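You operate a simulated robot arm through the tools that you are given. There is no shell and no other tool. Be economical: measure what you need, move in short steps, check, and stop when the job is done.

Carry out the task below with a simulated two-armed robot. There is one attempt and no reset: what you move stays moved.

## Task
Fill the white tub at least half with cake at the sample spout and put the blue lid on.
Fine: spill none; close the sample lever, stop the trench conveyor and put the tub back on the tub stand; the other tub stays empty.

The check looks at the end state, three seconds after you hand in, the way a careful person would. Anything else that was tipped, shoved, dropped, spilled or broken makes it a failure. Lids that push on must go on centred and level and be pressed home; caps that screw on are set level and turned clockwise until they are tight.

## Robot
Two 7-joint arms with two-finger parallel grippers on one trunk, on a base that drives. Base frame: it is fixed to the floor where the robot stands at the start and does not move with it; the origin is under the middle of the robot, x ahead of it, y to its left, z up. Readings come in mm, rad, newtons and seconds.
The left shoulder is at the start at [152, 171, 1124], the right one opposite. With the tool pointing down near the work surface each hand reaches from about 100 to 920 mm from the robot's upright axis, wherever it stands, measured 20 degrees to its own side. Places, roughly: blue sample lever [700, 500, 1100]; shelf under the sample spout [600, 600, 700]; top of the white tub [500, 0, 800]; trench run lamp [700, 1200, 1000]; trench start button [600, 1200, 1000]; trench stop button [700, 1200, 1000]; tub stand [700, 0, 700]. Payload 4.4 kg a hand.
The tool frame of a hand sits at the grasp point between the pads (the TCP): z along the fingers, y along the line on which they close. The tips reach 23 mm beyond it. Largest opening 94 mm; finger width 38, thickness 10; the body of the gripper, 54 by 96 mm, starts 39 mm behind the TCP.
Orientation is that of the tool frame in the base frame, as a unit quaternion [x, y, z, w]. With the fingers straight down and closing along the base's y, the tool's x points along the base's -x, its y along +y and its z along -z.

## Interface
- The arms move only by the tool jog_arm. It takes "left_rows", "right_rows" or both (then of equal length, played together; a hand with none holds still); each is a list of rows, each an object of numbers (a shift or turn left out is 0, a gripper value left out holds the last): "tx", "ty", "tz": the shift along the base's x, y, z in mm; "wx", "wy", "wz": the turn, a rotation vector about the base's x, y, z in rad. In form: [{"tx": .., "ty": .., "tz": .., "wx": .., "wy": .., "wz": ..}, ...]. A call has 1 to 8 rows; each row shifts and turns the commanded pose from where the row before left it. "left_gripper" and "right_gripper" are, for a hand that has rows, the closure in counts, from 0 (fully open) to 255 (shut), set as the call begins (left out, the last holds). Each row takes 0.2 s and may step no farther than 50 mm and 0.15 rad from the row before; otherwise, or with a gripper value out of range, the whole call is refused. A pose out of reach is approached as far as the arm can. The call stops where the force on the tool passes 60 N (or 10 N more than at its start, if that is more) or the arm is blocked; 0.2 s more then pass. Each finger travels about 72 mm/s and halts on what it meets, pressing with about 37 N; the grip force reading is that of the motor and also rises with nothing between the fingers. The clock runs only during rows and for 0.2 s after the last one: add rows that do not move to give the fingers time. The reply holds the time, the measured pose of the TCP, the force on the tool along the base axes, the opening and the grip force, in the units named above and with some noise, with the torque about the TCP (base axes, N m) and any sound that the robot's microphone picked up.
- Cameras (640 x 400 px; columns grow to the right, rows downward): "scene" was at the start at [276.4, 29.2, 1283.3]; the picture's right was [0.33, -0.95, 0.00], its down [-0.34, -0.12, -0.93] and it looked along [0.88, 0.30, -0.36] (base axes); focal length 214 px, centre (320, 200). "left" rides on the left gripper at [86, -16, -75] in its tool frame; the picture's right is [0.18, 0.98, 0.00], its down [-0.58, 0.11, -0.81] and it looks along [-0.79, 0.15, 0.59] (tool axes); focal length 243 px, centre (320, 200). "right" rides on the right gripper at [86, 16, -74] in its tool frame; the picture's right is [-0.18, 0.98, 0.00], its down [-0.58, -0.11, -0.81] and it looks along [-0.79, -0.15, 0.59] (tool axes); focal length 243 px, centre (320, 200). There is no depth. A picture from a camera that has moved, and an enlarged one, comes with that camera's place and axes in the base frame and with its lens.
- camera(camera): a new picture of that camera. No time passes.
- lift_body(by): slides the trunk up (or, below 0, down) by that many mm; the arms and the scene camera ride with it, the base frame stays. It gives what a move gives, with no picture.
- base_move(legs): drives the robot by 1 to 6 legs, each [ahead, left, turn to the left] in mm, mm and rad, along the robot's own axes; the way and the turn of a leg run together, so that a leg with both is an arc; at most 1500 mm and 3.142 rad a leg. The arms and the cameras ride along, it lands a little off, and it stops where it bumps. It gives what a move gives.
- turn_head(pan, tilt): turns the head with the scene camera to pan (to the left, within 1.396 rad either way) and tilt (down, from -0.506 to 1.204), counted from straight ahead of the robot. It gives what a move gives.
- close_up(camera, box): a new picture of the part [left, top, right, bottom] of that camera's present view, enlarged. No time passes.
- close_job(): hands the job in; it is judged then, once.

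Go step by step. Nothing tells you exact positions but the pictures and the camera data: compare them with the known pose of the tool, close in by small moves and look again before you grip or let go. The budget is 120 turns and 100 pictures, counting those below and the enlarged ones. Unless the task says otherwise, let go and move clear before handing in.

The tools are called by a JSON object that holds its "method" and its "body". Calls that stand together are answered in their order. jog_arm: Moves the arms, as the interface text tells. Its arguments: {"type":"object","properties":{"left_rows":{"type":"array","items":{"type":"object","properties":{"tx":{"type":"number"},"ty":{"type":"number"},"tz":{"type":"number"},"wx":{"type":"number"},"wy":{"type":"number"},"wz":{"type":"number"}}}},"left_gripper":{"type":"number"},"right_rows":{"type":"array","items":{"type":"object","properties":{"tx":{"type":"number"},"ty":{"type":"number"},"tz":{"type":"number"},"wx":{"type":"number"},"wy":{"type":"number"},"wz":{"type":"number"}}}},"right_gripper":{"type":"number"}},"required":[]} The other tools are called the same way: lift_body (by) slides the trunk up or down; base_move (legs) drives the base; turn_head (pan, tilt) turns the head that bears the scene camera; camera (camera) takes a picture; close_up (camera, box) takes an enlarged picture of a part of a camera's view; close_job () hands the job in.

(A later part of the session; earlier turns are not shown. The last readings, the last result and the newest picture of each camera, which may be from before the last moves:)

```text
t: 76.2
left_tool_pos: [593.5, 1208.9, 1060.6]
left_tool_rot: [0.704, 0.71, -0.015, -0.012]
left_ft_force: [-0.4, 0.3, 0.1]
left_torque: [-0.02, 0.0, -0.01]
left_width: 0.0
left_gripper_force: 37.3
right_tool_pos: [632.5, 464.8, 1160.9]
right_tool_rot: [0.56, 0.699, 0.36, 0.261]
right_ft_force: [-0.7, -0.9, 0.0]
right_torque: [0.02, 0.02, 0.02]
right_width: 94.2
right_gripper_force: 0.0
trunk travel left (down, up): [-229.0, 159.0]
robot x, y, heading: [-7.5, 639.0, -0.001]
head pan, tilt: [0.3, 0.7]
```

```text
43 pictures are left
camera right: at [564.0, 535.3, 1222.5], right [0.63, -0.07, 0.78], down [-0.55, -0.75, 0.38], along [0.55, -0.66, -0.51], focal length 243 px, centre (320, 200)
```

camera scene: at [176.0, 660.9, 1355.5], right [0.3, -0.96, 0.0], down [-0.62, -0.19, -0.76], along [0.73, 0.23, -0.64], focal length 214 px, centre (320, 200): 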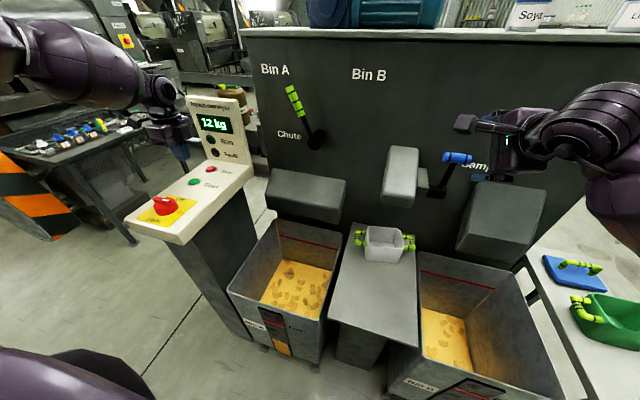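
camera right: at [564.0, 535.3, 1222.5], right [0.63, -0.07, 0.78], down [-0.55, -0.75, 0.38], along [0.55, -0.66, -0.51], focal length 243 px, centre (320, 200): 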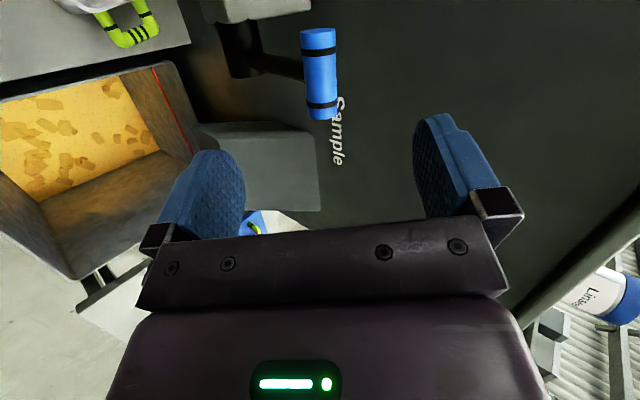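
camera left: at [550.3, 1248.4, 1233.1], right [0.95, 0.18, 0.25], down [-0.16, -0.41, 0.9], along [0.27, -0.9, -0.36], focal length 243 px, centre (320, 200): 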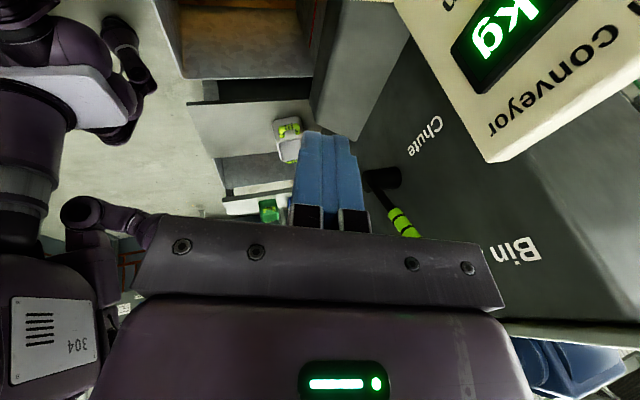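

Knob is centred between the open fingers. I advance 98 mm onto it.

{"method": "jog_arm", "body": {"right_rows": [{"tx": 19, "ty": 5, "tz": -15}, {"tx": 19, "ty": 5, "tz": -15}, {"tx": 19, "ty": 5, "tz": -15}, {"tx": 19, "ty": 5, "tz": -15}]}}

{"method": "camera", "body": {"camera": "right"}}

```text
t: 77.2
left_tool_pos: [594.5, 1211.3, 1059.7]
left_tool_rot: [0.704, 0.71, -0.014, -0.011]
left_ft_force: [0.3, -0.3, -0.5]
left_torque: [0.0, 0.01, -0.03]
left_width: 0.0
left_gripper_force: 37.0
right_tool_pos: [709.0, 483.7, 1101.1]
right_tool_rot: [0.561, 0.698, 0.36, 0.262]
right_ft_force: [-0.9, -0.4, 0.6]
right_torque: [0.02, -0.01, 0.03]
right_width: 93.8
right_gripper_force: 0.1
trunk travel left (down, up): [-229.0, 159.0]
robot x, y, heading: [-13.0, 637.6, -0.001]
head pan, tilt: [0.3, 0.7]
```

```text
42 pictures are left
camera right: at [640.1, 554.7, 1162.0], right [0.63, -0.07, 0.78], down [-0.55, -0.75, 0.38], along [0.55, -0.66, -0.51], focal length 243 px, centre (320, 200)
```

right: 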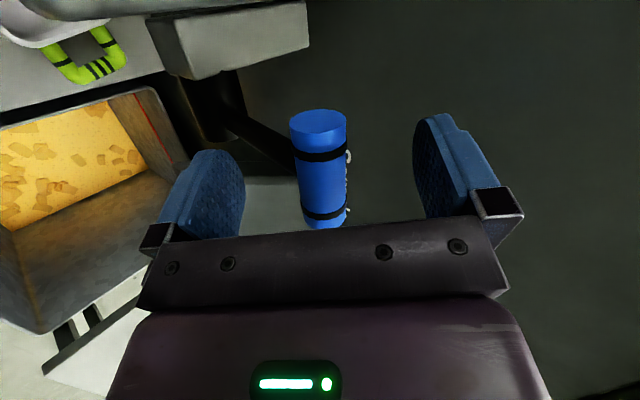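

Knob sits between the fingers. I cage it (not a hard grip) and lower the left hand onto the Start button slowly.

{"method": "jog_arm", "body": {"right_rows": [{}, {}, {}, {}], "right_gripper": 172, "left_rows": [{"tz": -20}, {"tz": -20}, {"tz": -15}, {"tz": -5}]}}

{"method": "close_up", "body": {"camera": "scene", "box": [110, 80, 270, 240]}}

{"method": "camera", "body": {"camera": "left"}}

```text
t: 78.2
left_tool_pos: [592.3, 1209.4, 1001.3]
left_tool_rot: [0.704, 0.71, -0.013, -0.011]
left_ft_force: [0.0, 0.6, -0.1]
left_torque: [-0.01, -0.03, 0.0]
left_width: 0.0
left_gripper_force: 37.0
right_tool_pos: [705.2, 483.1, 1099.1]
right_tool_rot: [0.562, 0.7, 0.357, 0.258]
right_ft_force: [-29.3, -0.5, -22.0]
right_torque: [0.24, 1.98, -0.67]
right_width: 39.2
right_gripper_force: 45.0
trunk travel left (down, up): [-229.0, 159.0]
robot x, y, heading: [-10.0, 638.7, -0.006]
head pan, tilt: [0.3, 0.7]
```

```text
2.50 times, centred on (190, 160) of scene
camera zoom: at [174.7, 660.3, 1355.2], right [0.29, -0.96, 0.0], down [-0.61, -0.19, -0.77], along [0.73, 0.23, -0.64], focal length 536 px, centre (645, 300)
```

zoom: 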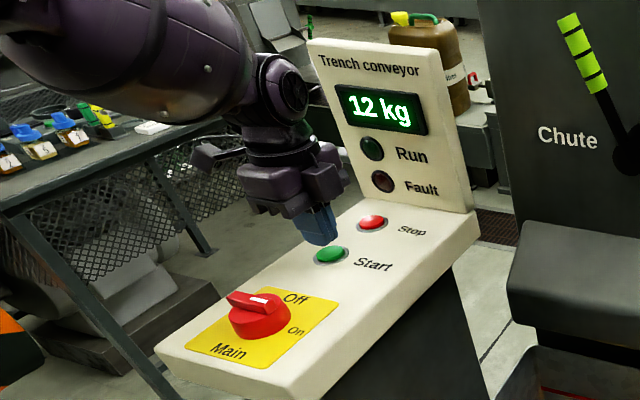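

```text
40 pictures are left
camera left: at [578.4, 1295.5, 1075.8], right [0.98, 0.19, -0.03], down [0.14, -0.58, 0.8], along [0.14, -0.79, -0.59], focal length 243 px, centre (320, 200)
```

left: 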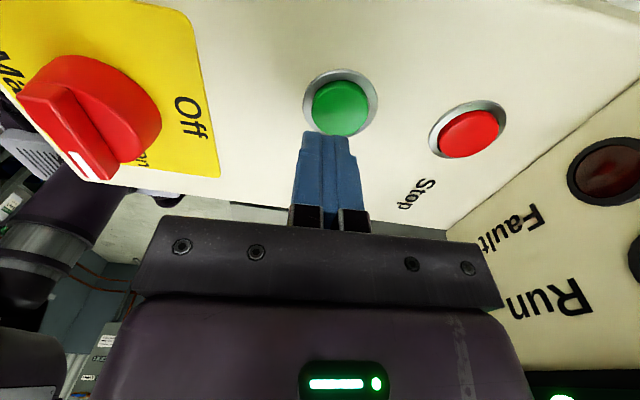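

The lever seems to rest against its closed stop with the knob slightly off-centre in the cage; I shift the right hand a few mm to relax. The Start button is at about (598, 1221, 960), so I shift the left hand and press gently.

{"method": "jog_arm", "body": {"right_rows": [{"tx": -4, "tz": -5}, {"tx": -1, "tz": -2}], "left_rows": [{"tx": 5, "ty": 10, "tz": 0}, {"tz": -6}]}}

{"method": "close_up", "body": {"camera": "scene", "box": [150, 110, 250, 210]}}

```text
t: 78.8
left_tool_pos: [589.2, 1216.5, 1001.8]
left_tool_rot: [0.703, 0.711, -0.014, -0.011]
left_ft_force: [-0.2, -0.9, -0.4]
left_torque: [0.01, 0.03, -0.04]
left_width: 0.0
left_gripper_force: 36.7
left hand out of reach, approached as far as the arm can: row 1, 2
right_tool_pos: [704.1, 483.0, 1097.9]
right_tool_rot: [0.56, 0.698, 0.362, 0.262]
right_ft_force: [-8.2, 0.1, -4.8]
right_torque: [0.09, 1.3, -0.74]
right_width: 38.7
right_gripper_force: 45.4
trunk travel left (down, up): [-229.0, 159.0]
robot x, y, heading: [-8.6, 634.3, -0.0]
head pan, tilt: [0.3, 0.7]
```

```text
4.00 times, centred on (200, 160) of scene
camera zoom: at [175.7, 660.7, 1355.8], right [0.3, -0.96, 0.0], down [-0.62, -0.19, -0.77], along [0.73, 0.23, -0.64], focal length 858 px, centre (800, 360)
```

zoom: 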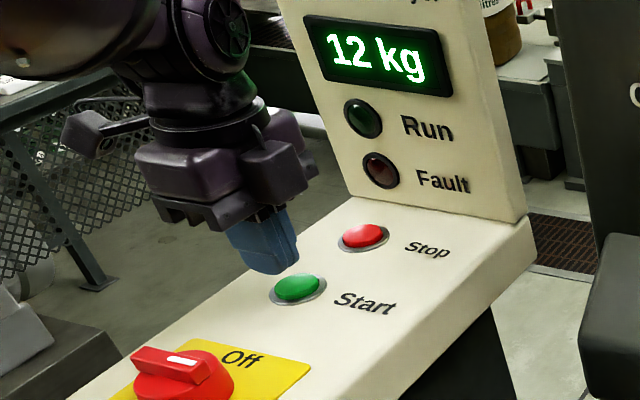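

The left arm is at its reach limit from here; a base position ~130 mm further left suits both the lever and the buttons. I release the cage, retreat and shift the base.

{"method": "jog_arm", "body": {"right_rows": [{}, {}, {}, {}, {"tx": -19, "ty": -5, "tz": 15}, {"tx": -19, "ty": -5, "tz": 15}, {"tx": -19, "ty": -5, "tz": 15}, {"tx": -19, "ty": -5, "tz": 15}], "right_gripper": 0, "left_rows": [{"tz": 15}, {"tz": 15}, {"ty": -15, "tz": 10}, {"ty": -20}, {"ty": -20}, {"ty": -20}, {"ty": -20}, {"ty": -20}]}}

{"method": "base_move", "body": {"legs": [[10, 130, 0]]}}

{"method": "jog_arm", "body": {"right_rows": [{"ty": -25}, {"ty": -25}, {"ty": -25}, {"ty": -25}, {"ty": -25}]}}

{"method": "camera", "body": {"camera": "scene"}}

{"method": "camera", "body": {"camera": "left"}}

{"method": "camera", "body": {"camera": "right"}}

```text
t: 80.6
left_tool_pos: [587.4, 1101.3, 1041.2]
left_tool_rot: [0.703, 0.711, -0.013, -0.011]
left_ft_force: [-0.4, -0.6, 0.2]
left_torque: [0.02, -0.03, -0.02]
left_width: 0.0
left_gripper_force: 36.8
right_tool_pos: [626.3, 463.7, 1153.9]
right_tool_rot: [0.561, 0.698, 0.36, 0.262]
right_ft_force: [0.0, 0.3, -0.1]
right_torque: [0.04, -0.03, 0.03]
right_width: 94.1
right_gripper_force: 0.1
trunk travel left (down, up): [-229.0, 159.0]
robot x, y, heading: [-7.8, 635.7, 0.003]
head pan, tilt: [0.3, 0.7]
```

```text
t: 82.4
left_tool_pos: [599.7, 1232.2, 1040.6]
left_tool_rot: [0.703, 0.711, -0.014, -0.012]
left_ft_force: [0.3, -1.6, -0.4]
left_torque: [-0.02, 0.01, 0.01]
left_width: 0.2
left_gripper_force: 37.0
right_tool_pos: [636.8, 592.5, 1154.7]
right_tool_rot: [0.56, 0.699, 0.36, 0.262]
right_ft_force: [0.0, 0.0, 0.0]
right_torque: [0.0, 0.01, -0.02]
right_width: 94.1
right_gripper_force: 0.0
trunk travel left (down, up): [-229.0, 159.0]
robot x, y, heading: [0.4, 763.9, -0.0]
head pan, tilt: [0.3, 0.7]
```

```text
t: 83.6
left_tool_pos: [598.3, 1231.2, 1041.0]
left_tool_rot: [0.704, 0.71, -0.015, -0.012]
left_ft_force: [-0.7, -0.6, 1.5]
left_torque: [0.01, 0.01, 0.04]
left_width: 0.0
left_gripper_force: 37.2
right_tool_pos: [636.9, 467.6, 1155.2]
right_tool_rot: [0.561, 0.699, 0.36, 0.26]
right_ft_force: [-0.3, 0.2, 0.3]
right_torque: [-0.01, 0.04, -0.02]
right_width: 94.2
right_gripper_force: 0.0
trunk travel left (down, up): [-229.0, 159.0]
robot x, y, heading: [1.0, 767.5, -0.004]
head pan, tilt: [0.3, 0.7]
```

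```text
38 pictures are left
camera scene: at [185.8, 790.1, 1355.6], right [0.29, -0.96, 0.0], down [-0.62, -0.19, -0.77], along [0.73, 0.23, -0.64], focal length 214 px, centre (320, 200)
```

scene: 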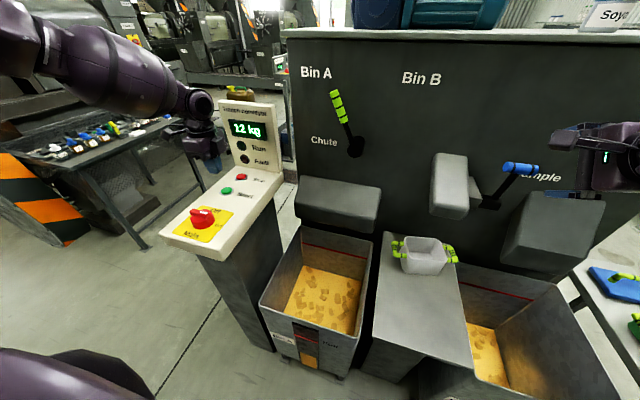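

```text
37 pictures are left
camera left: at [585.4, 1317.0, 1115.9], right [0.98, 0.19, -0.04], down [0.14, -0.58, 0.8], along [0.13, -0.79, -0.59], focal length 243 px, centre (320, 200)
```

left: 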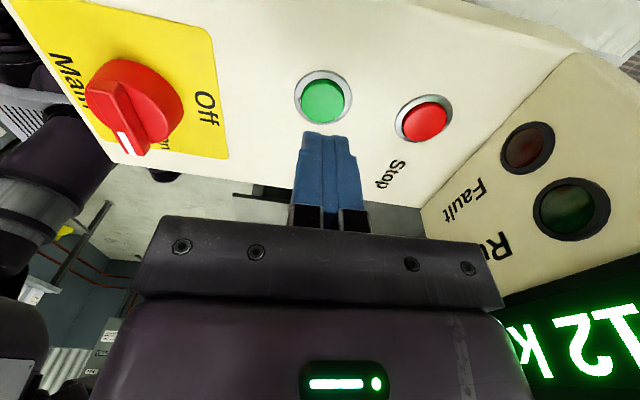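

```text
36 pictures are left
camera right: at [568.3, 538.4, 1215.9], right [0.63, -0.07, 0.78], down [-0.55, -0.75, 0.38], along [0.55, -0.66, -0.51], focal length 243 px, centre (320, 200)
```

right: 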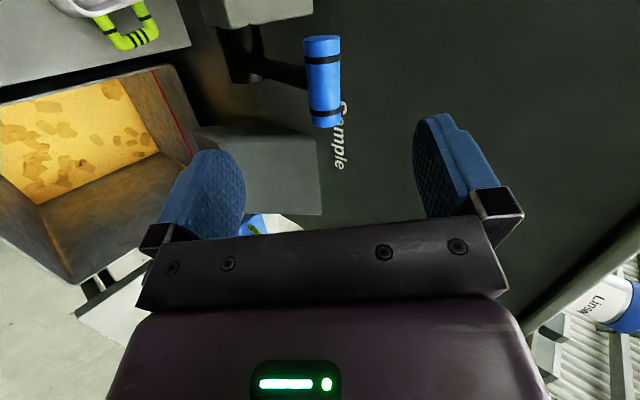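

Both stations are now in comfortable reach. I re-cage the lever knob with a looser opening, and align the left hand over Start (600, 1223, 956).

{"method": "jog_arm", "body": {"right_rows": [{"tx": 17, "ty": 4, "tz": -15}, {"tx": 17, "ty": 4, "tz": -15}, {"tx": 17, "ty": 4, "tz": -15}, {"tx": 16, "ty": 4, "tz": -14}], "left_rows": [{"tx": 2, "ty": -8}, {"tz": -15}, {"tz": -10}, {}]}}

{"method": "jog_arm", "body": {"right_rows": [{}, {}, {}], "right_gripper": 128}}

{"method": "camera", "body": {"camera": "right"}}

```text
t: 84.6
left_tool_pos: [600.3, 1222.2, 1015.1]
left_tool_rot: [0.704, 0.71, -0.015, -0.011]
left_ft_force: [0.3, -0.2, -0.5]
left_torque: [-0.03, 0.03, 0.0]
left_width: 0.0
left_gripper_force: 37.2
right_tool_pos: [704.9, 484.8, 1096.7]
right_tool_rot: [0.561, 0.698, 0.36, 0.261]
right_ft_force: [0.1, -0.3, 0.0]
right_torque: [0.0, -0.02, -0.01]
right_width: 94.0
right_gripper_force: 0.1
trunk travel left (down, up): [-229.0, 159.0]
robot x, y, heading: [0.6, 768.0, -0.004]
head pan, tilt: [0.3, 0.7]
```

```text
t: 85.4
left_tool_pos: [600.0, 1223.5, 1017.2]
left_tool_rot: [0.704, 0.71, -0.015, -0.012]
left_ft_force: [-0.5, -0.8, 0.3]
left_torque: [-0.02, -0.03, 0.03]
left_width: 0.0
left_gripper_force: 37.6
right_tool_pos: [703.3, 485.3, 1096.5]
right_tool_rot: [0.56, 0.698, 0.361, 0.261]
right_ft_force: [-0.7, -1.9, -0.5]
right_torque: [0.01, 0.02, 0.0]
right_width: 46.6
right_gripper_force: 0.0
trunk travel left (down, up): [-229.0, 159.0]
robot x, y, heading: [-1.9, 765.9, -0.001]
head pan, tilt: [0.3, 0.7]
```

```text
35 pictures are left
camera right: at [634.7, 555.4, 1156.8], right [0.63, -0.07, 0.78], down [-0.55, -0.75, 0.38], along [0.55, -0.66, -0.51], focal length 243 px, centre (320, 200)
```

right: 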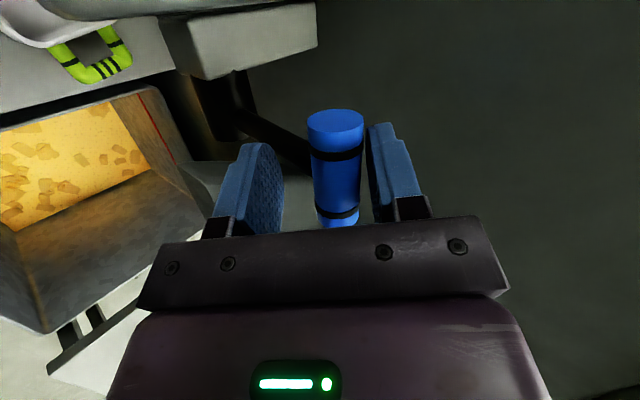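

The knob is caged with no force. I pull the lever along its arc toward the robot in small steps.

{"method": "jog_arm", "body": {"right_rows": [{"tx": -12, "tz": -4}, {"tx": -12, "tz": -5}, {"tx": -12, "tz": -6}, {"tx": -11, "tz": -7}, {"tx": -10, "tz": -8}, {"tx": -9, "tz": -10}]}}

{"method": "camera", "body": {"camera": "scene"}}

{"method": "camera", "body": {"camera": "right"}}

```text
t: 86.8
left_tool_pos: [601.3, 1223.5, 1015.9]
left_tool_rot: [0.704, 0.71, -0.014, -0.012]
left_ft_force: [0.0, -0.4, 0.4]
left_torque: [0.01, 0.01, 0.01]
left_width: 0.1
left_gripper_force: 36.8
right_tool_pos: [636.6, 484.1, 1055.8]
right_tool_rot: [0.561, 0.698, 0.36, 0.262]
right_ft_force: [0.4, -0.7, 0.3]
right_torque: [0.01, 0.04, -0.01]
right_width: 46.6
right_gripper_force: 0.1
trunk travel left (down, up): [-229.0, 159.0]
robot x, y, heading: [-2.8, 766.4, 0.001]
head pan, tilt: [0.3, 0.7]
```

```text
34 pictures are left
camera scene: at [186.2, 790.6, 1355.4], right [0.29, -0.96, 0.0], down [-0.62, -0.19, -0.77], along [0.73, 0.23, -0.64], focal length 214 px, centre (320, 200)
```

scene: 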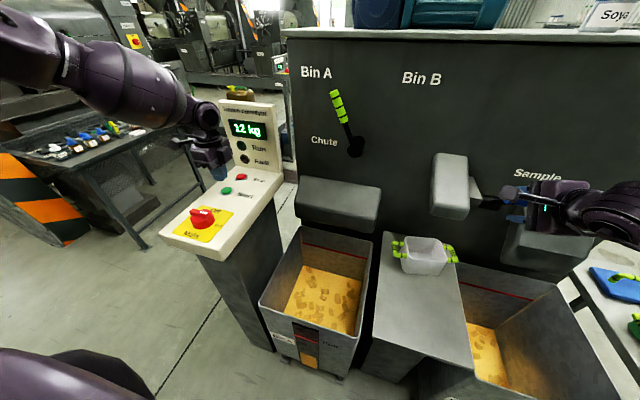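

```text
33 pictures are left
camera right: at [568.4, 555.1, 1115.9], right [0.63, -0.07, 0.77], down [-0.55, -0.75, 0.38], along [0.55, -0.66, -0.51], focal length 243 px, centre (320, 200)
```

right: 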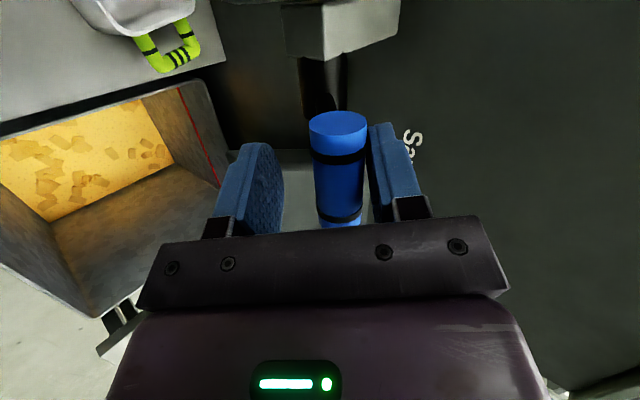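

The lever follows freely and nothing flows yet. I continue toward its open stop.

{"method": "jog_arm", "body": {"right_rows": [{"tx": -7, "tz": -10}, {"tx": -6, "tz": -11}, {"tx": -4, "tz": -12}, {"tx": -3, "tz": -12}, {"tx": -1, "tz": -13}]}}

{"method": "close_up", "body": {"camera": "scene", "box": [380, 140, 560, 280]}}

{"method": "camera", "body": {"camera": "right"}}

```text
t: 88.0
left_tool_pos: [600.8, 1222.8, 1015.6]
left_tool_rot: [0.705, 0.709, -0.013, -0.011]
left_ft_force: [-0.4, -0.4, -0.2]
left_torque: [0.02, -0.01, 0.03]
left_width: 0.2
left_gripper_force: 36.7
right_tool_pos: [623.9, 484.8, 1023.8]
right_tool_rot: [0.554, 0.69, 0.375, 0.275]
right_ft_force: [11.6, -1.1, 34.2]
right_torque: [0.84, -0.19, -0.16]
right_width: 62.1
right_gripper_force: 17.4
trunk travel left (down, up): [-229.0, 159.0]
robot x, y, heading: [-1.3, 766.2, -0.0]
head pan, tilt: [0.3, 0.7]
stopped in row 5 (right hand): the force on the tool passed its limit at 64 N (the readings are from after the stop); the commanded pose is now the measured one
```

```text
2.86 times, centred on (470, 210) of scene
camera zoom: at [185.9, 791.5, 1355.6], right [0.29, -0.96, 0.0], down [-0.62, -0.19, -0.77], along [0.73, 0.22, -0.64], focal length 613 px, centre (-109, 171)
```

zoom: 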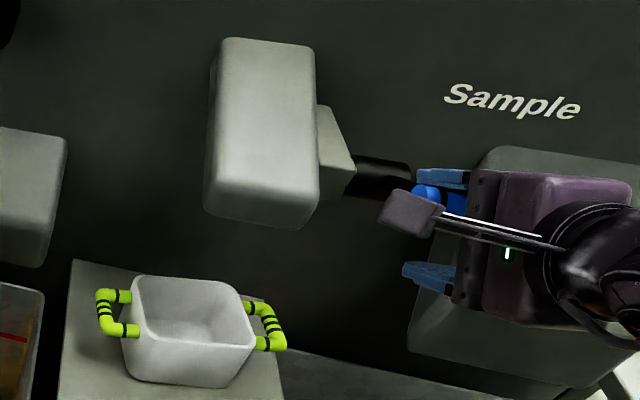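

```text
31 pictures are left
camera right: at [552.1, 556.1, 1081.4], right [0.59, -0.07, 0.8], down [-0.56, -0.75, 0.35], along [0.58, -0.66, -0.48], focal length 243 px, centre (320, 200)
```

right: 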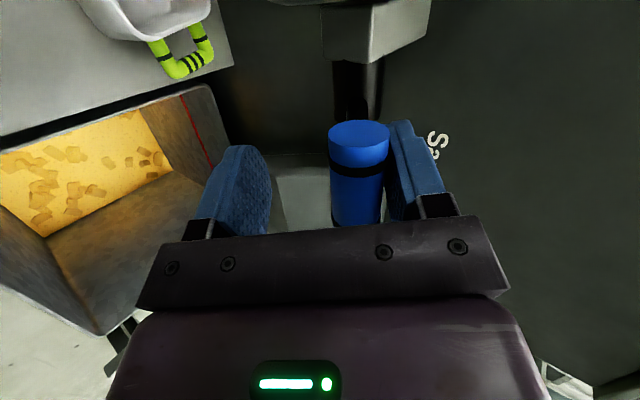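

The lever is at its open stop. I relax the right hand a little, and press Start with the left.

{"method": "jog_arm", "body": {"right_rows": [{"tx": 5, "tz": 6}, {"tx": 2, "tz": 3}, {}], "left_rows": [{"tz": -15}, {"tz": -10}, {"tz": -5}]}}

{"method": "camera", "body": {"camera": "left"}}

```text
t: 88.8
left_tool_pos: [600.1, 1224.1, 985.7]
left_tool_rot: [0.704, 0.71, -0.014, -0.012]
left_ft_force: [0.2, 0.1, -0.6]
left_torque: [-0.04, -0.03, 0.01]
left_width: 0.0
left_gripper_force: 36.7
right_tool_pos: [627.9, 485.2, 1024.1]
right_tool_rot: [0.556, 0.694, 0.368, 0.27]
right_ft_force: [6.0, 3.0, 19.7]
right_torque: [0.32, -0.04, -0.08]
right_width: 55.6
right_gripper_force: 9.6
trunk travel left (down, up): [-229.0, 159.0]
robot x, y, heading: [1.3, 767.1, -0.004]
head pan, tilt: [0.3, 0.7]
```

```text
30 pictures are left
camera left: at [587.0, 1310.2, 1059.8], right [0.98, 0.19, -0.04], down [0.14, -0.58, 0.8], along [0.13, -0.79, -0.59], focal length 243 px, centre (320, 200)
```

left: 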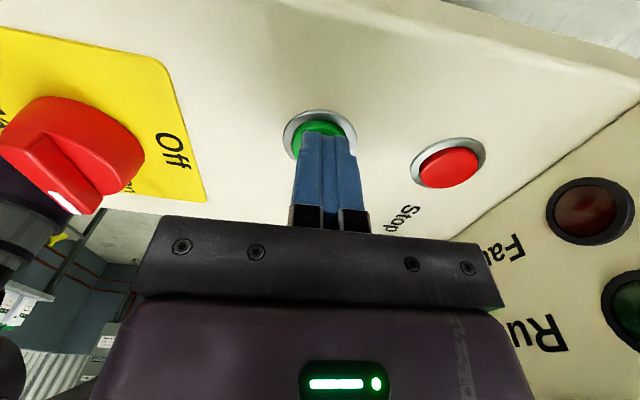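

{"method": "jog_arm", "body": {"left_rows": [{"tz": -4}, {"tz": -4}]}}

{"method": "jog_arm", "body": {"left_rows": [{"tz": -4}, {"tz": -3}]}}

{"method": "camera", "body": {"camera": "scene"}}

```text
t: 89.4
left_tool_pos: [600.4, 1224.1, 978.1]
left_tool_rot: [0.704, 0.71, -0.014, -0.011]
left_ft_force: [0.5, 0.6, 0.8]
left_torque: [0.01, -0.04, 0.02]
left_width: 0.0
left_gripper_force: 36.9
right_tool_pos: [627.8, 485.7, 1024.3]
right_tool_rot: [0.556, 0.694, 0.37, 0.27]
right_ft_force: [7.8, 4.2, 15.7]
right_torque: [0.23, 0.03, -0.09]
right_width: 54.6
right_gripper_force: 9.1
trunk travel left (down, up): [-229.0, 159.0]
robot x, y, heading: [2.3, 766.9, 0.001]
head pan, tilt: [0.3, 0.7]
```

```text
t: 90.0
left_tool_pos: [597.6, 1223.9, 975.4]
left_tool_rot: [0.704, 0.71, -0.012, -0.01]
left_ft_force: [4.0, 0.5, 6.3]
left_torque: [-0.01, -0.06, 0.01]
left_width: 0.0
left_gripper_force: 37.1
left hand out of reach, approached as far as the arm can: row 1
right_tool_pos: [629.9, 484.8, 1024.3]
right_tool_rot: [0.556, 0.694, 0.37, 0.27]
right_ft_force: [8.8, 6.4, 13.8]
right_torque: [0.14, 0.06, -0.16]
right_width: 54.2
right_gripper_force: 8.5
trunk travel left (down, up): [-229.0, 159.0]
robot x, y, heading: [2.7, 769.2, -0.002]
head pan, tilt: [0.3, 0.7]
heard: click
```

```text
29 pictures are left
camera scene: at [186.2, 791.4, 1355.6], right [0.29, -0.96, 0.0], down [-0.62, -0.19, -0.76], along [0.73, 0.22, -0.64], focal length 214 px, centre (320, 200)
```

scene: 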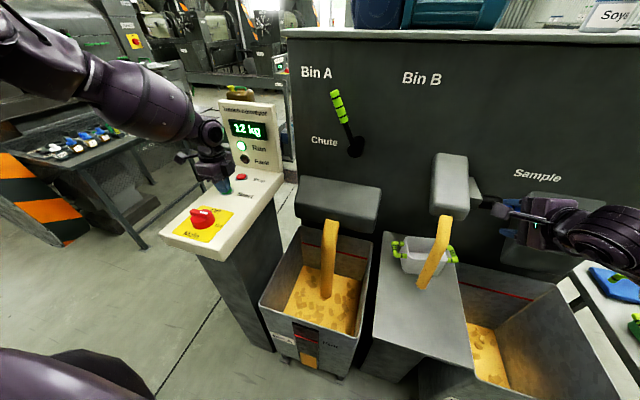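

The conveyor runs, but the stream leaves the spout with forward speed and heads in front of the tub. I close the lever at once.

{"method": "jog_arm", "body": {"right_rows": [{"tx": 22, "tz": 38}, {"tx": 34, "tz": 30}, {"tx": 32, "tz": 16}], "right_gripper": 165}}

{"method": "camera", "body": {"camera": "scene"}}

```text
t: 90.8
left_tool_pos: [592.8, 1221.0, 976.8]
left_tool_rot: [0.705, 0.709, -0.012, -0.01]
left_ft_force: [0.0, -1.2, 2.9]
left_torque: [-0.01, -0.03, 0.0]
left_width: 0.0
left_gripper_force: 37.1
right_tool_pos: [707.7, 484.2, 1105.3]
right_tool_rot: [0.558, 0.696, 0.366, 0.265]
right_ft_force: [-58.5, -0.2, -9.1]
right_torque: [-0.15, 2.09, -0.14]
right_width: 51.6
right_gripper_force: 20.7
trunk travel left (down, up): [-229.0, 159.0]
robot x, y, heading: [-1.9, 766.5, -0.006]
head pan, tilt: [0.3, 0.7]
```

```text
28 pictures are left
camera scene: at [180.0, 789.5, 1355.9], right [0.29, -0.96, 0.0], down [-0.61, -0.19, -0.77], along [0.73, 0.22, -0.64], focal length 214 px, centre (320, 200)
```

scene: 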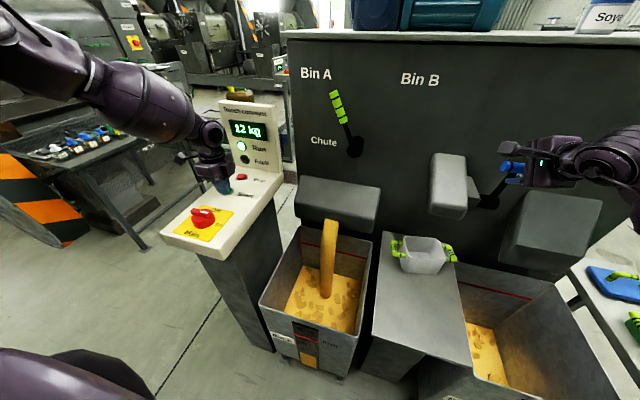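

Lever closed; the sample stream stopped. I check the shelf for any spill.

{"method": "close_up", "body": {"camera": "scene", "box": [360, 215, 480, 345]}}

```text
3.08 times, centred on (420, 280) of scene
camera zoom: at [180.0, 789.5, 1355.9], right [0.29, -0.96, 0.0], down [-0.61, -0.19, -0.77], along [0.73, 0.22, -0.64], focal length 660 px, centre (12, -46)
```

zoom: 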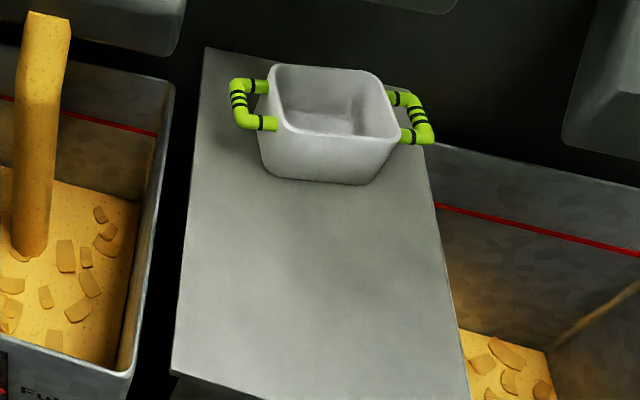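

No cake on the shelf and the tub is empty, so nothing was spilled. I release the lever and move the left hand to Stop while I reposition the tub.

{"method": "jog_arm", "body": {"right_rows": [{"tx": -5, "tz": -5}, {}, {}, {}, {"tx": -19, "ty": -5, "tz": 15}, {"tx": -19, "ty": -5, "tz": 15}, {"tx": -19, "ty": -5, "tz": 15}, {"tx": -19, "ty": -5, "tz": 15}], "right_gripper": 0, "left_rows": [{"tz": 15}, {"tx": 28}, {"tx": 28}, {"tx": 29}, {"tz": -8}, {"tz": -5}, {"tz": -3}, {}]}}

{"method": "camera", "body": {"camera": "left"}}

```text
t: 92.6
left_tool_pos: [621.4, 1227.4, 1012.0]
left_tool_rot: [0.704, 0.71, -0.014, -0.012]
left_ft_force: [0.2, 0.0, 0.8]
left_torque: [0.04, 0.03, 0.01]
left_width: 0.0
left_gripper_force: 37.1
left hand out of reach, approached as far as the arm can: row 2, 3, 4, 5, 7
right_tool_pos: [634.2, 464.3, 1163.9]
right_tool_rot: [0.557, 0.694, 0.369, 0.27]
right_ft_force: [0.0, -0.8, -0.2]
right_torque: [-0.05, -0.01, 0.0]
right_width: 93.9
right_gripper_force: 0.0
trunk travel left (down, up): [-229.0, 159.0]
robot x, y, heading: [-0.6, 769.5, -0.005]
head pan, tilt: [0.3, 0.7]
```

```text
26 pictures are left
camera left: at [608.5, 1313.3, 1084.9], right [0.98, 0.19, -0.03], down [0.14, -0.58, 0.8], along [0.13, -0.79, -0.59], focal length 243 px, centre (320, 200)
```

left: 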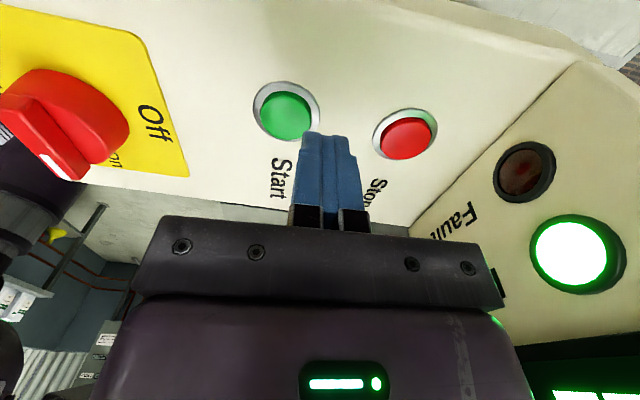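

{"method": "jog_arm", "body": {"right_rows": [{"tx": -45}, {"tx": -45}]}}

{"method": "base_move", "body": {"legs": [[57, 0, 0]]}}

{"method": "jog_arm", "body": {"left_rows": [{"ty": -4, "tz": -16}, {"tz": -12}, {"tz": -5}, {"tz": -4}, {"tz": -3}]}}

{"method": "camera", "body": {"camera": "left"}}

```text
t: 93.2
left_tool_pos: [621.7, 1227.1, 1011.2]
left_tool_rot: [0.704, 0.71, -0.013, -0.011]
left_ft_force: [-0.2, 0.7, 0.1]
left_torque: [0.01, -0.02, -0.01]
left_width: 0.0
left_gripper_force: 36.9
right_tool_pos: [544.7, 463.6, 1162.5]
right_tool_rot: [0.557, 0.694, 0.369, 0.27]
right_ft_force: [-0.6, 0.1, 0.9]
right_torque: [0.02, -0.03, 0.0]
right_width: 94.0
right_gripper_force: 0.1
trunk travel left (down, up): [-229.0, 159.0]
robot x, y, heading: [0.8, 766.0, -0.0]
head pan, tilt: [0.3, 0.7]
```

```text
t: 94.1
left_tool_pos: [679.7, 1227.5, 1009.4]
left_tool_rot: [0.704, 0.71, -0.013, -0.011]
left_ft_force: [-0.3, -0.2, 0.7]
left_torque: [-0.01, -0.01, 0.01]
left_width: 0.0
left_gripper_force: 36.9
right_tool_pos: [603.7, 463.4, 1162.9]
right_tool_rot: [0.557, 0.694, 0.368, 0.27]
right_ft_force: [-0.1, -0.4, -0.7]
right_torque: [-0.02, 0.0, 0.01]
right_width: 94.2
right_gripper_force: 0.1
trunk travel left (down, up): [-229.0, 159.0]
robot x, y, heading: [61.0, 767.2, -0.003]
head pan, tilt: [0.3, 0.7]
```

```text
t: 95.3
left_tool_pos: [660.9, 1224.3, 982.9]
left_tool_rot: [0.704, 0.71, -0.013, -0.011]
left_ft_force: [-1.6, -0.4, 0.6]
left_torque: [0.03, 0.0, 0.01]
left_width: 0.0
left_gripper_force: 36.7
left hand out of reach, approached as far as the arm can: row 1, 2, 4
right_tool_pos: [601.8, 462.7, 1161.8]
right_tool_rot: [0.557, 0.694, 0.37, 0.27]
right_ft_force: [0.8, -0.1, 0.1]
right_torque: [0.0, -0.01, 0.01]
right_width: 94.0
right_gripper_force: 0.0
trunk travel left (down, up): [-229.0, 159.0]
robot x, y, heading: [55.4, 764.1, -0.007]
head pan, tilt: [0.3, 0.7]
```

```text
25 pictures are left
camera left: at [647.5, 1311.0, 1057.5], right [0.98, 0.19, -0.03], down [0.14, -0.58, 0.8], along [0.14, -0.79, -0.59], focal length 243 px, centre (320, 200)
```

left: 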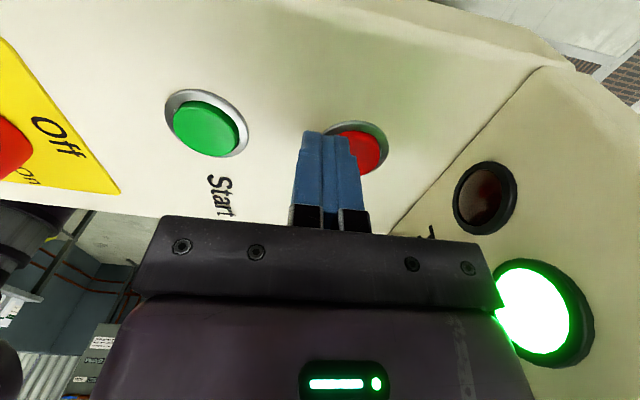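

{"method": "base_move", "body": {"legs": [[25, 0, 0]]}}

{"method": "jog_arm", "body": {"left_rows": [{"tz": -5}, {"tz": -4}, {"tz": -3}]}}

{"method": "camera", "body": {"camera": "left"}}

```text
t: 96.3
left_tool_pos: [681.7, 1226.2, 982.0]
left_tool_rot: [0.705, 0.709, -0.016, -0.012]
left_ft_force: [-3.2, -2.0, 1.7]
left_torque: [0.06, -0.37, -0.14]
left_width: 0.0
left_gripper_force: 37.1
right_tool_pos: [628.9, 464.2, 1161.3]
right_tool_rot: [0.556, 0.694, 0.37, 0.268]
right_ft_force: [0.3, 0.1, 0.5]
right_torque: [-0.02, -0.01, -0.03]
right_width: 94.1
right_gripper_force: 0.0
trunk travel left (down, up): [-229.0, 159.0]
robot x, y, heading: [82.8, 768.9, 0.001]
head pan, tilt: [0.3, 0.7]
stopped in leg 1: the robot was blocked; the commanded pose is now the measured one
```

```text
t: 97.1
left_tool_pos: [678.8, 1226.6, 975.4]
left_tool_rot: [0.704, 0.71, -0.016, -0.012]
left_ft_force: [4.9, 0.6, 6.5]
left_torque: [0.0, -0.07, 0.02]
left_width: 0.0
left_gripper_force: 37.0
left hand out of reach, approached as far as the arm can: row 2
right_tool_pos: [629.4, 464.3, 1163.4]
right_tool_rot: [0.557, 0.694, 0.369, 0.269]
right_ft_force: [-0.1, -0.3, -0.4]
right_torque: [0.03, -0.01, 0.0]
right_width: 94.3
right_gripper_force: 0.1
trunk travel left (down, up): [-229.0, 159.0]
robot x, y, heading: [82.7, 766.7, 0.002]
head pan, tilt: [0.3, 0.7]
heard: click
```

```text
24 pictures are left
camera left: at [664.9, 1312.6, 1049.5], right [0.98, 0.19, -0.04], down [0.14, -0.58, 0.8], along [0.13, -0.79, -0.59], focal length 243 px, centre (320, 200)
```

left: 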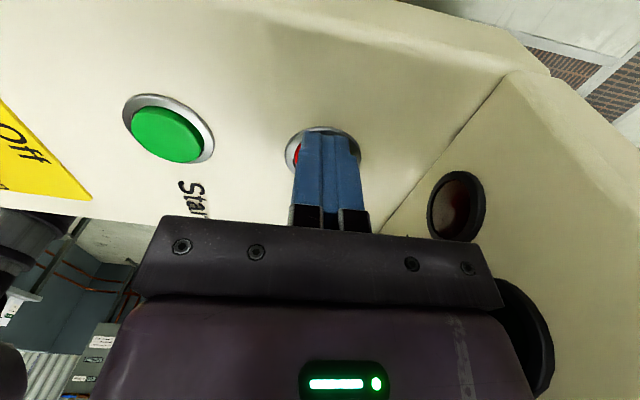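

Stopped: run lamp is off and the lever is closed. The stream left the nose at (663, 590, 965) and reached roughly (575, 590, 757), so the tub must sit about x≈580 instead of 695. I lift the left hand and bring the base and right hand back to the grasp posture used before.

{"method": "jog_arm", "body": {"left_rows": [{"tz": 20}, {"tz": 25}, {"tz": 25}], "right_rows": [{"tx": -20}, {"tx": -20}, {"tx": -20}]}}

{"method": "base_move", "body": {"legs": [[-91, -131, 0]]}}

{"method": "jog_arm", "body": {"right_rows": [{"tz": -40}, {"tz": -40}, {"tz": -40}, {"tz": -40}, {"tz": -40}, {"wy": -0.13, "tz": -20}, {"wy": -0.13, "tz": -20}, {"wy": -0.13, "tz": -20}]}}

{"method": "jog_arm", "body": {"right_rows": [{"wy": -0.13, "tz": -20, "ty": 15}, {"wy": -0.13, "tz": -20, "ty": 20}, {"ty": 25, "tz": -20}, {"ty": 25, "tz": -15}]}}

{"method": "turn_head", "body": {"pan": 0.0, "tilt": 0.8}}

{"method": "camera", "body": {"camera": "scene"}}

```text
t: 97.9
left_tool_pos: [676.4, 1228.0, 1043.5]
left_tool_rot: [0.704, 0.71, -0.016, -0.011]
left_ft_force: [-0.8, 0.6, 0.5]
left_torque: [-0.01, -0.02, 0.04]
left_width: 0.0
left_gripper_force: 36.9
right_tool_pos: [567.9, 465.8, 1164.9]
right_tool_rot: [0.556, 0.694, 0.37, 0.269]
right_ft_force: [-0.2, 0.4, -0.3]
right_torque: [-0.01, 0.0, 0.02]
right_width: 94.0
right_gripper_force: 0.0
trunk travel left (down, up): [-229.0, 159.0]
robot x, y, heading: [81.8, 763.2, -0.001]
head pan, tilt: [0.3, 0.7]
```

```text
t: 99.7
left_tool_pos: [587.9, 1095.2, 1042.2]
left_tool_rot: [0.705, 0.709, -0.016, -0.014]
left_ft_force: [-0.7, -0.5, 0.2]
left_torque: [-0.01, 0.01, -0.01]
left_width: 0.0
left_gripper_force: 37.2
right_tool_pos: [478.7, 334.4, 1163.3]
right_tool_rot: [0.556, 0.695, 0.37, 0.267]
right_ft_force: [0.9, 1.0, -0.5]
right_torque: [0.01, 0.02, 0.01]
right_width: 94.0
right_gripper_force: 0.0
trunk travel left (down, up): [-229.0, 159.0]
robot x, y, heading: [-8.6, 635.4, 0.0]
head pan, tilt: [0.3, 0.7]
```

```text
t: 101.5
left_tool_pos: [587.6, 1096.0, 1043.4]
left_tool_rot: [0.705, 0.709, -0.016, -0.014]
left_ft_force: [-0.2, 0.7, 0.1]
left_torque: [-0.03, 0.0, 0.02]
left_width: 0.0
left_gripper_force: 37.3
right_tool_pos: [479.9, 333.8, 902.3]
right_tool_rot: [0.474, 0.629, 0.47, 0.399]
right_ft_force: [-1.5, 0.4, -0.6]
right_torque: [0.03, 0.02, -0.04]
right_width: 94.0
right_gripper_force: 0.1
trunk travel left (down, up): [-229.0, 159.0]
robot x, y, heading: [-5.1, 632.6, 0.0]
head pan, tilt: [0.3, 0.7]
```

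```text
t: 102.5
left_tool_pos: [588.1, 1096.3, 1042.8]
left_tool_rot: [0.705, 0.709, -0.017, -0.014]
left_ft_force: [0.4, -0.2, -0.4]
left_torque: [0.01, -0.03, 0.01]
left_width: 0.0
left_gripper_force: 37.1
right_tool_pos: [481.1, 419.7, 828.0]
right_tool_rot: [0.408, 0.573, 0.527, 0.477]
right_ft_force: [-0.6, 0.0, -0.6]
right_torque: [0.01, 0.02, 0.02]
right_width: 94.0
right_gripper_force: 0.0
trunk travel left (down, up): [-229.0, 159.0]
robot x, y, heading: [-7.3, 637.1, 0.004]
head pan, tilt: [0.3, 0.7]
```

```text
t: 103.3
left_tool_pos: [586.6, 1095.9, 1042.6]
left_tool_rot: [0.705, 0.709, -0.016, -0.013]
left_ft_force: [0.0, -0.4, 0.1]
left_torque: [0.03, -0.05, 0.0]
left_width: 0.1
left_gripper_force: 37.2
right_tool_pos: [479.7, 419.5, 828.1]
right_tool_rot: [0.409, 0.573, 0.528, 0.475]
right_ft_force: [-0.6, 0.5, -0.7]
right_torque: [0.01, -0.02, -0.02]
right_width: 93.9
right_gripper_force: 0.0
trunk travel left (down, up): [-229.0, 159.0]
robot x, y, heading: [-9.4, 635.9, 0.006]
head pan, tilt: [0.0, 0.799]
```

```text
23 pictures are left
camera scene: at [177.5, 635.1, 1347.2], right [0.0, -1.0, 0.0], down [-0.72, 0.0, -0.7], along [0.7, 0.0, -0.72], focal length 214 px, centre (320, 200)
```

scene: 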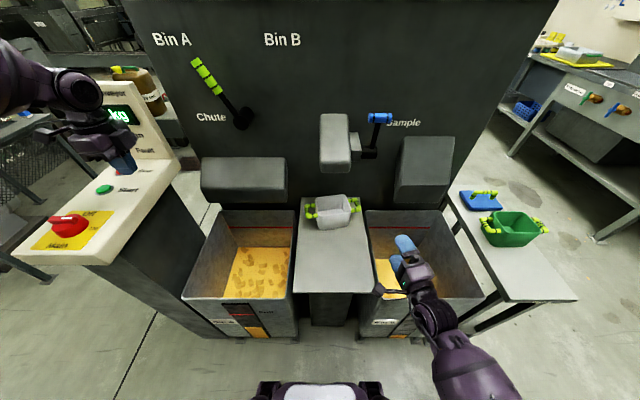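

The tub is unchanged and the shelf is clean. I bring the right hand, levelled, back onto the right handle.

{"method": "jog_arm", "body": {"right_rows": [{"ty": 18, "tz": -20, "tx": 20, "wx": 0.05}, {"ty": 18, "tz": -20, "tx": 25, "wx": 0.058}, {"ty": 16, "tz": -19, "tx": 25}, {"tx": 30, "ty": 3}, {"tx": 40, "ty": 3}, {"tx": 40, "ty": 3}, {"tx": 38, "ty": 3}]}}

{"method": "camera", "body": {"camera": "right"}}

```text
t: 104.9
left_tool_pos: [588.6, 1096.8, 1041.4]
left_tool_rot: [0.705, 0.709, -0.017, -0.013]
left_ft_force: [1.2, 0.0, -0.3]
left_torque: [0.03, 0.02, 0.02]
left_width: 0.0
left_gripper_force: 37.5
right_tool_pos: [699.4, 482.7, 768.6]
right_tool_rot: [0.434, 0.545, 0.557, 0.453]
right_ft_force: [0.1, 0.0, -0.8]
right_torque: [0.02, -0.03, -0.03]
right_width: 93.9
right_gripper_force: 0.1
trunk travel left (down, up): [-229.0, 159.0]
robot x, y, heading: [-7.4, 632.1, 0.004]
head pan, tilt: [0.0, 0.799]
```

```text
22 pictures are left
camera right: at [606.8, 553.4, 780.2], right [0.01, -0.18, 0.98], down [-0.66, -0.74, -0.13], along [0.75, -0.65, -0.12], focal length 243 px, centre (320, 200)
```

right: 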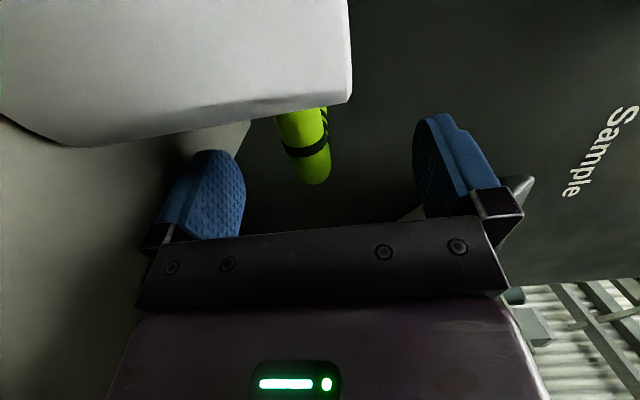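

{"method": "jog_arm", "body": {"right_rows": [{"tz": -4}, {}, {}, {}, {}], "right_gripper": 255}}

{"method": "jog_arm", "body": {"right_rows": [{"tz": 20}, {"tx": -29}, {"tx": -29}, {"tx": -29}, {"tx": -28}, {"tz": -8}, {"tz": -8}]}}

{"method": "close_up", "body": {"camera": "scene", "box": [260, 180, 420, 300]}}

```text
t: 106.1
left_tool_pos: [587.3, 1096.9, 1044.3]
left_tool_rot: [0.704, 0.709, -0.015, -0.012]
left_ft_force: [0.2, 0.2, 0.4]
left_torque: [0.01, 0.01, 0.0]
left_width: 0.1
left_gripper_force: 37.5
right_tool_pos: [698.1, 484.0, 767.5]
right_tool_rot: [0.433, 0.542, 0.559, 0.454]
right_ft_force: [-1.2, -2.4, 12.7]
right_torque: [0.29, 0.53, 0.13]
right_width: 15.6
right_gripper_force: 37.0
trunk travel left (down, up): [-229.0, 159.0]
robot x, y, heading: [-7.5, 633.1, -0.001]
head pan, tilt: [0.0, 0.799]
```

```text
t: 107.7
left_tool_pos: [587.8, 1095.9, 1043.3]
left_tool_rot: [0.705, 0.709, -0.016, -0.013]
left_ft_force: [-0.1, -0.2, -0.3]
left_torque: [0.0, 0.01, 0.03]
left_width: 0.1
left_gripper_force: 37.2
right_tool_pos: [583.3, 482.4, 769.9]
right_tool_rot: [0.434, 0.543, 0.558, 0.453]
right_ft_force: [-0.4, -1.4, 0.1]
right_torque: [0.12, 0.11, 0.06]
right_width: 15.5
right_gripper_force: 37.1
trunk travel left (down, up): [-229.0, 159.0]
robot x, y, heading: [-7.2, 636.7, -0.002]
head pan, tilt: [0.0, 0.799]
```

```text
3.33 times, centred on (340, 240) of scene
camera zoom: at [177.2, 634.9, 1347.3], right [0.0, -1.0, 0.0], down [-0.72, 0.0, -0.7], along [0.7, 0.0, -0.72], focal length 715 px, centre (253, 67)
```

zoom: 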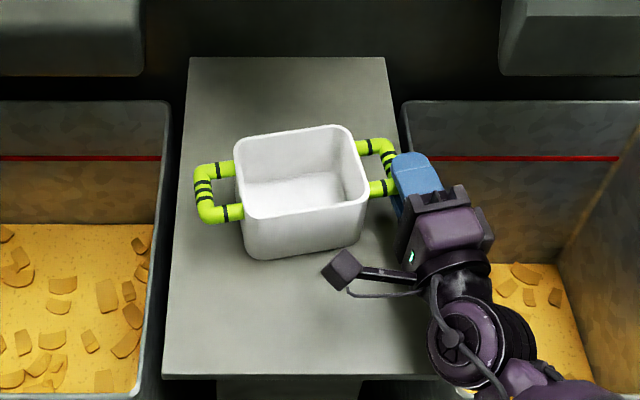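

The tub is at (582, 590) with only ~0.14 rad yaw. I set it down fully, release and back out.

{"method": "jog_arm", "body": {"right_rows": [{"tz": -3}, {}]}}

{"method": "jog_arm", "body": {"right_rows": [{}, {}, {}, {}, {"tx": -30, "ty": -6}, {"tx": -30, "ty": -6}, {"tx": -30, "ty": -10}, {"tx": -20, "ty": -15}], "right_gripper": 0}}

{"method": "jog_arm", "body": {"right_rows": [{"ty": -25, "tz": 20, "wy": 0.1}, {"ty": -25, "tz": 25, "wy": 0.13}, {"ty": -25, "tz": 25, "wy": 0.13}, {"ty": -20, "tz": 25, "wy": 0.13}, {"ty": -10, "tz": 25, "wy": 0.13}, {"tz": 40}, {"tz": 40}, {"tz": 40}]}}

{"method": "jog_arm", "body": {"right_rows": [{"tx": 5, "tz": 40}, {"tx": 5, "tz": 40}, {"tx": 5, "tz": 40}, {"tx": 5, "tz": 30}]}}

```text
t: 108.3
left_tool_pos: [587.6, 1095.6, 1042.2]
left_tool_rot: [0.705, 0.709, -0.015, -0.012]
left_ft_force: [0.2, -0.6, -0.5]
left_torque: [0.01, 0.0, 0.0]
left_width: 0.1
left_gripper_force: 36.4
right_tool_pos: [582.8, 483.5, 767.8]
right_tool_rot: [0.433, 0.542, 0.559, 0.454]
right_ft_force: [0.2, -1.0, 9.3]
right_torque: [0.19, 0.32, 0.05]
right_width: 15.3
right_gripper_force: 36.9
trunk travel left (down, up): [-229.0, 159.0]
robot x, y, heading: [-8.3, 635.6, -0.002]
head pan, tilt: [0.0, 0.799]
```

```text
t: 110.1
left_tool_pos: [588.8, 1095.6, 1043.9]
left_tool_rot: [0.704, 0.71, -0.016, -0.014]
left_ft_force: [-0.3, 0.1, -0.3]
left_torque: [0.01, 0.0, 0.01]
left_width: 0.0
left_gripper_force: 36.7
right_tool_pos: [472.6, 445.2, 765.4]
right_tool_rot: [0.434, 0.544, 0.558, 0.453]
right_ft_force: [0.0, 0.5, -0.6]
right_torque: [0.02, 0.02, 0.0]
right_width: 94.0
right_gripper_force: 0.0
trunk travel left (down, up): [-229.0, 159.0]
robot x, y, heading: [-8.9, 634.8, 0.001]
head pan, tilt: [0.0, 0.799]
```

```text
t: 111.9
left_tool_pos: [588.5, 1096.4, 1042.6]
left_tool_rot: [0.704, 0.71, -0.016, -0.015]
left_ft_force: [-0.6, -0.1, -0.1]
left_torque: [-0.02, -0.02, 0.01]
left_width: 0.3
left_gripper_force: 37.4
right_tool_pos: [473.0, 340.6, 1005.0]
right_tool_rot: [0.584, 0.656, 0.398, 0.265]
right_ft_force: [-0.5, 0.3, 0.5]
right_torque: [-0.02, 0.02, 0.0]
right_width: 94.2
right_gripper_force: 0.1
trunk travel left (down, up): [-229.0, 159.0]
robot x, y, heading: [-7.2, 637.5, -0.0]
head pan, tilt: [0.0, 0.799]
```

```text
t: 112.9
left_tool_pos: [587.3, 1096.4, 1041.7]
left_tool_rot: [0.704, 0.71, -0.017, -0.014]
left_ft_force: [0.1, 0.5, 0.1]
left_torque: [-0.01, -0.01, -0.01]
left_width: 0.0
left_gripper_force: 36.8
right_tool_pos: [491.7, 341.6, 1156.0]
right_tool_rot: [0.584, 0.655, 0.4, 0.266]
right_ft_force: [-0.4, -0.4, -0.4]
right_torque: [0.0, -0.01, 0.0]
right_width: 93.8
right_gripper_force: 0.0
trunk travel left (down, up): [-229.0, 159.0]
robot x, y, heading: [-6.7, 636.6, -0.0]
head pan, tilt: [0.0, 0.799]
```

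Now the base goes to a spot from which the left hand should reach both Start and Stop and the right hand the lever.

{"method": "jog_arm", "body": {"left_rows": [{"ty": -25}, {"ty": -25}, {"ty": -25}], "right_rows": [{"ty": -40}, {"ty": -40}, {"ty": -20}]}}

{"method": "base_move", "body": {"legs": [[58, 204, 0]]}}

{"method": "turn_head", "body": {"pan": 0.1, "tilt": 0.7}}

{"method": "jog_arm", "body": {"left_rows": [{"tx": 14, "tz": -10}, {"tx": 14, "tz": -10}, {"tz": -10}, {"tz": -10}]}}

{"method": "camera", "body": {"camera": "left"}}

```text
t: 113.7
left_tool_pos: [587.9, 1019.6, 1043.1]
left_tool_rot: [0.705, 0.709, -0.016, -0.013]
left_ft_force: [-0.2, 0.1, -0.2]
left_torque: [0.05, 0.01, 0.01]
left_width: 0.0
left_gripper_force: 36.8
right_tool_pos: [493.1, 240.8, 1155.0]
right_tool_rot: [0.583, 0.656, 0.399, 0.265]
right_ft_force: [0.3, -0.4, 0.3]
right_torque: [-0.01, 0.05, -0.01]
right_width: 94.2
right_gripper_force: 0.0
trunk travel left (down, up): [-229.0, 159.0]
robot x, y, heading: [-9.2, 634.3, 0.003]
head pan, tilt: [0.0, 0.799]
```

```text
t: 116.1
left_tool_pos: [645.2, 1225.1, 1040.9]
left_tool_rot: [0.704, 0.71, -0.017, -0.013]
left_ft_force: [-0.1, -0.1, 0.7]
left_torque: [-0.02, 0.02, 0.0]
left_width: 0.1
left_gripper_force: 38.0
right_tool_pos: [550.4, 448.7, 1156.3]
right_tool_rot: [0.583, 0.656, 0.399, 0.265]
right_ft_force: [0.5, 0.3, 0.4]
right_torque: [-0.03, 0.01, 0.02]
right_width: 93.9
right_gripper_force: 0.1
trunk travel left (down, up): [-229.0, 159.0]
robot x, y, heading: [49.6, 839.8, 0.001]
head pan, tilt: [0.0, 0.799]
```

```text
t: 116.8
left_tool_pos: [645.8, 1225.8, 1042.3]
left_tool_rot: [0.704, 0.71, -0.017, -0.014]
left_ft_force: [0.4, 0.0, -0.5]
left_torque: [0.02, -0.03, -0.01]
left_width: 0.1
left_gripper_force: 36.9
right_tool_pos: [549.7, 446.3, 1154.7]
right_tool_rot: [0.583, 0.657, 0.399, 0.265]
right_ft_force: [0.3, 0.2, 0.2]
right_torque: [0.02, 0.01, -0.02]
right_width: 94.3
right_gripper_force: 0.1
trunk travel left (down, up): [-229.0, 159.0]
robot x, y, heading: [51.8, 840.1, -0.002]
head pan, tilt: [0.099, 0.7]
```

```text
t: 117.8
left_tool_pos: [656.8, 1227.6, 1012.5]
left_tool_rot: [0.704, 0.71, -0.016, -0.013]
left_ft_force: [0.1, 0.1, 0.1]
left_torque: [0.03, 0.01, -0.01]
left_width: 0.0
left_gripper_force: 37.2
left hand out of reach, approached as far as the arm can: row 2, 3, 4
right_tool_pos: [550.5, 446.3, 1154.8]
right_tool_rot: [0.583, 0.656, 0.398, 0.265]
right_ft_force: [0.0, 0.6, 0.5]
right_torque: [0.02, -0.04, 0.0]
right_width: 93.9
right_gripper_force: 0.0
trunk travel left (down, up): [-229.0, 159.0]
robot x, y, heading: [47.9, 839.7, 0.003]
head pan, tilt: [0.099, 0.7]
```

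```text
20 pictures are left
camera left: at [643.3, 1314.1, 1087.2], right [0.98, 0.19, -0.04], down [0.15, -0.58, 0.8], along [0.13, -0.79, -0.59], focal length 243 px, centre (320, 200)
```

left: 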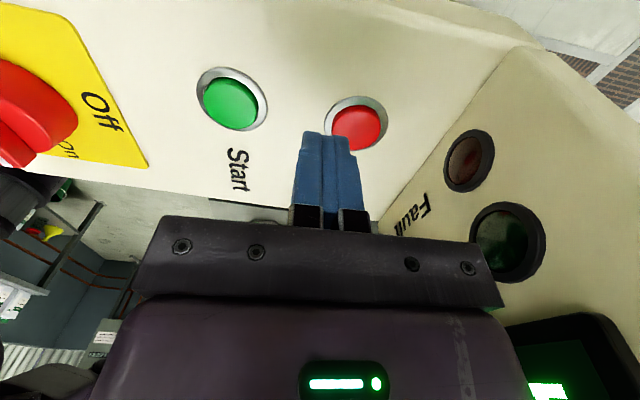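

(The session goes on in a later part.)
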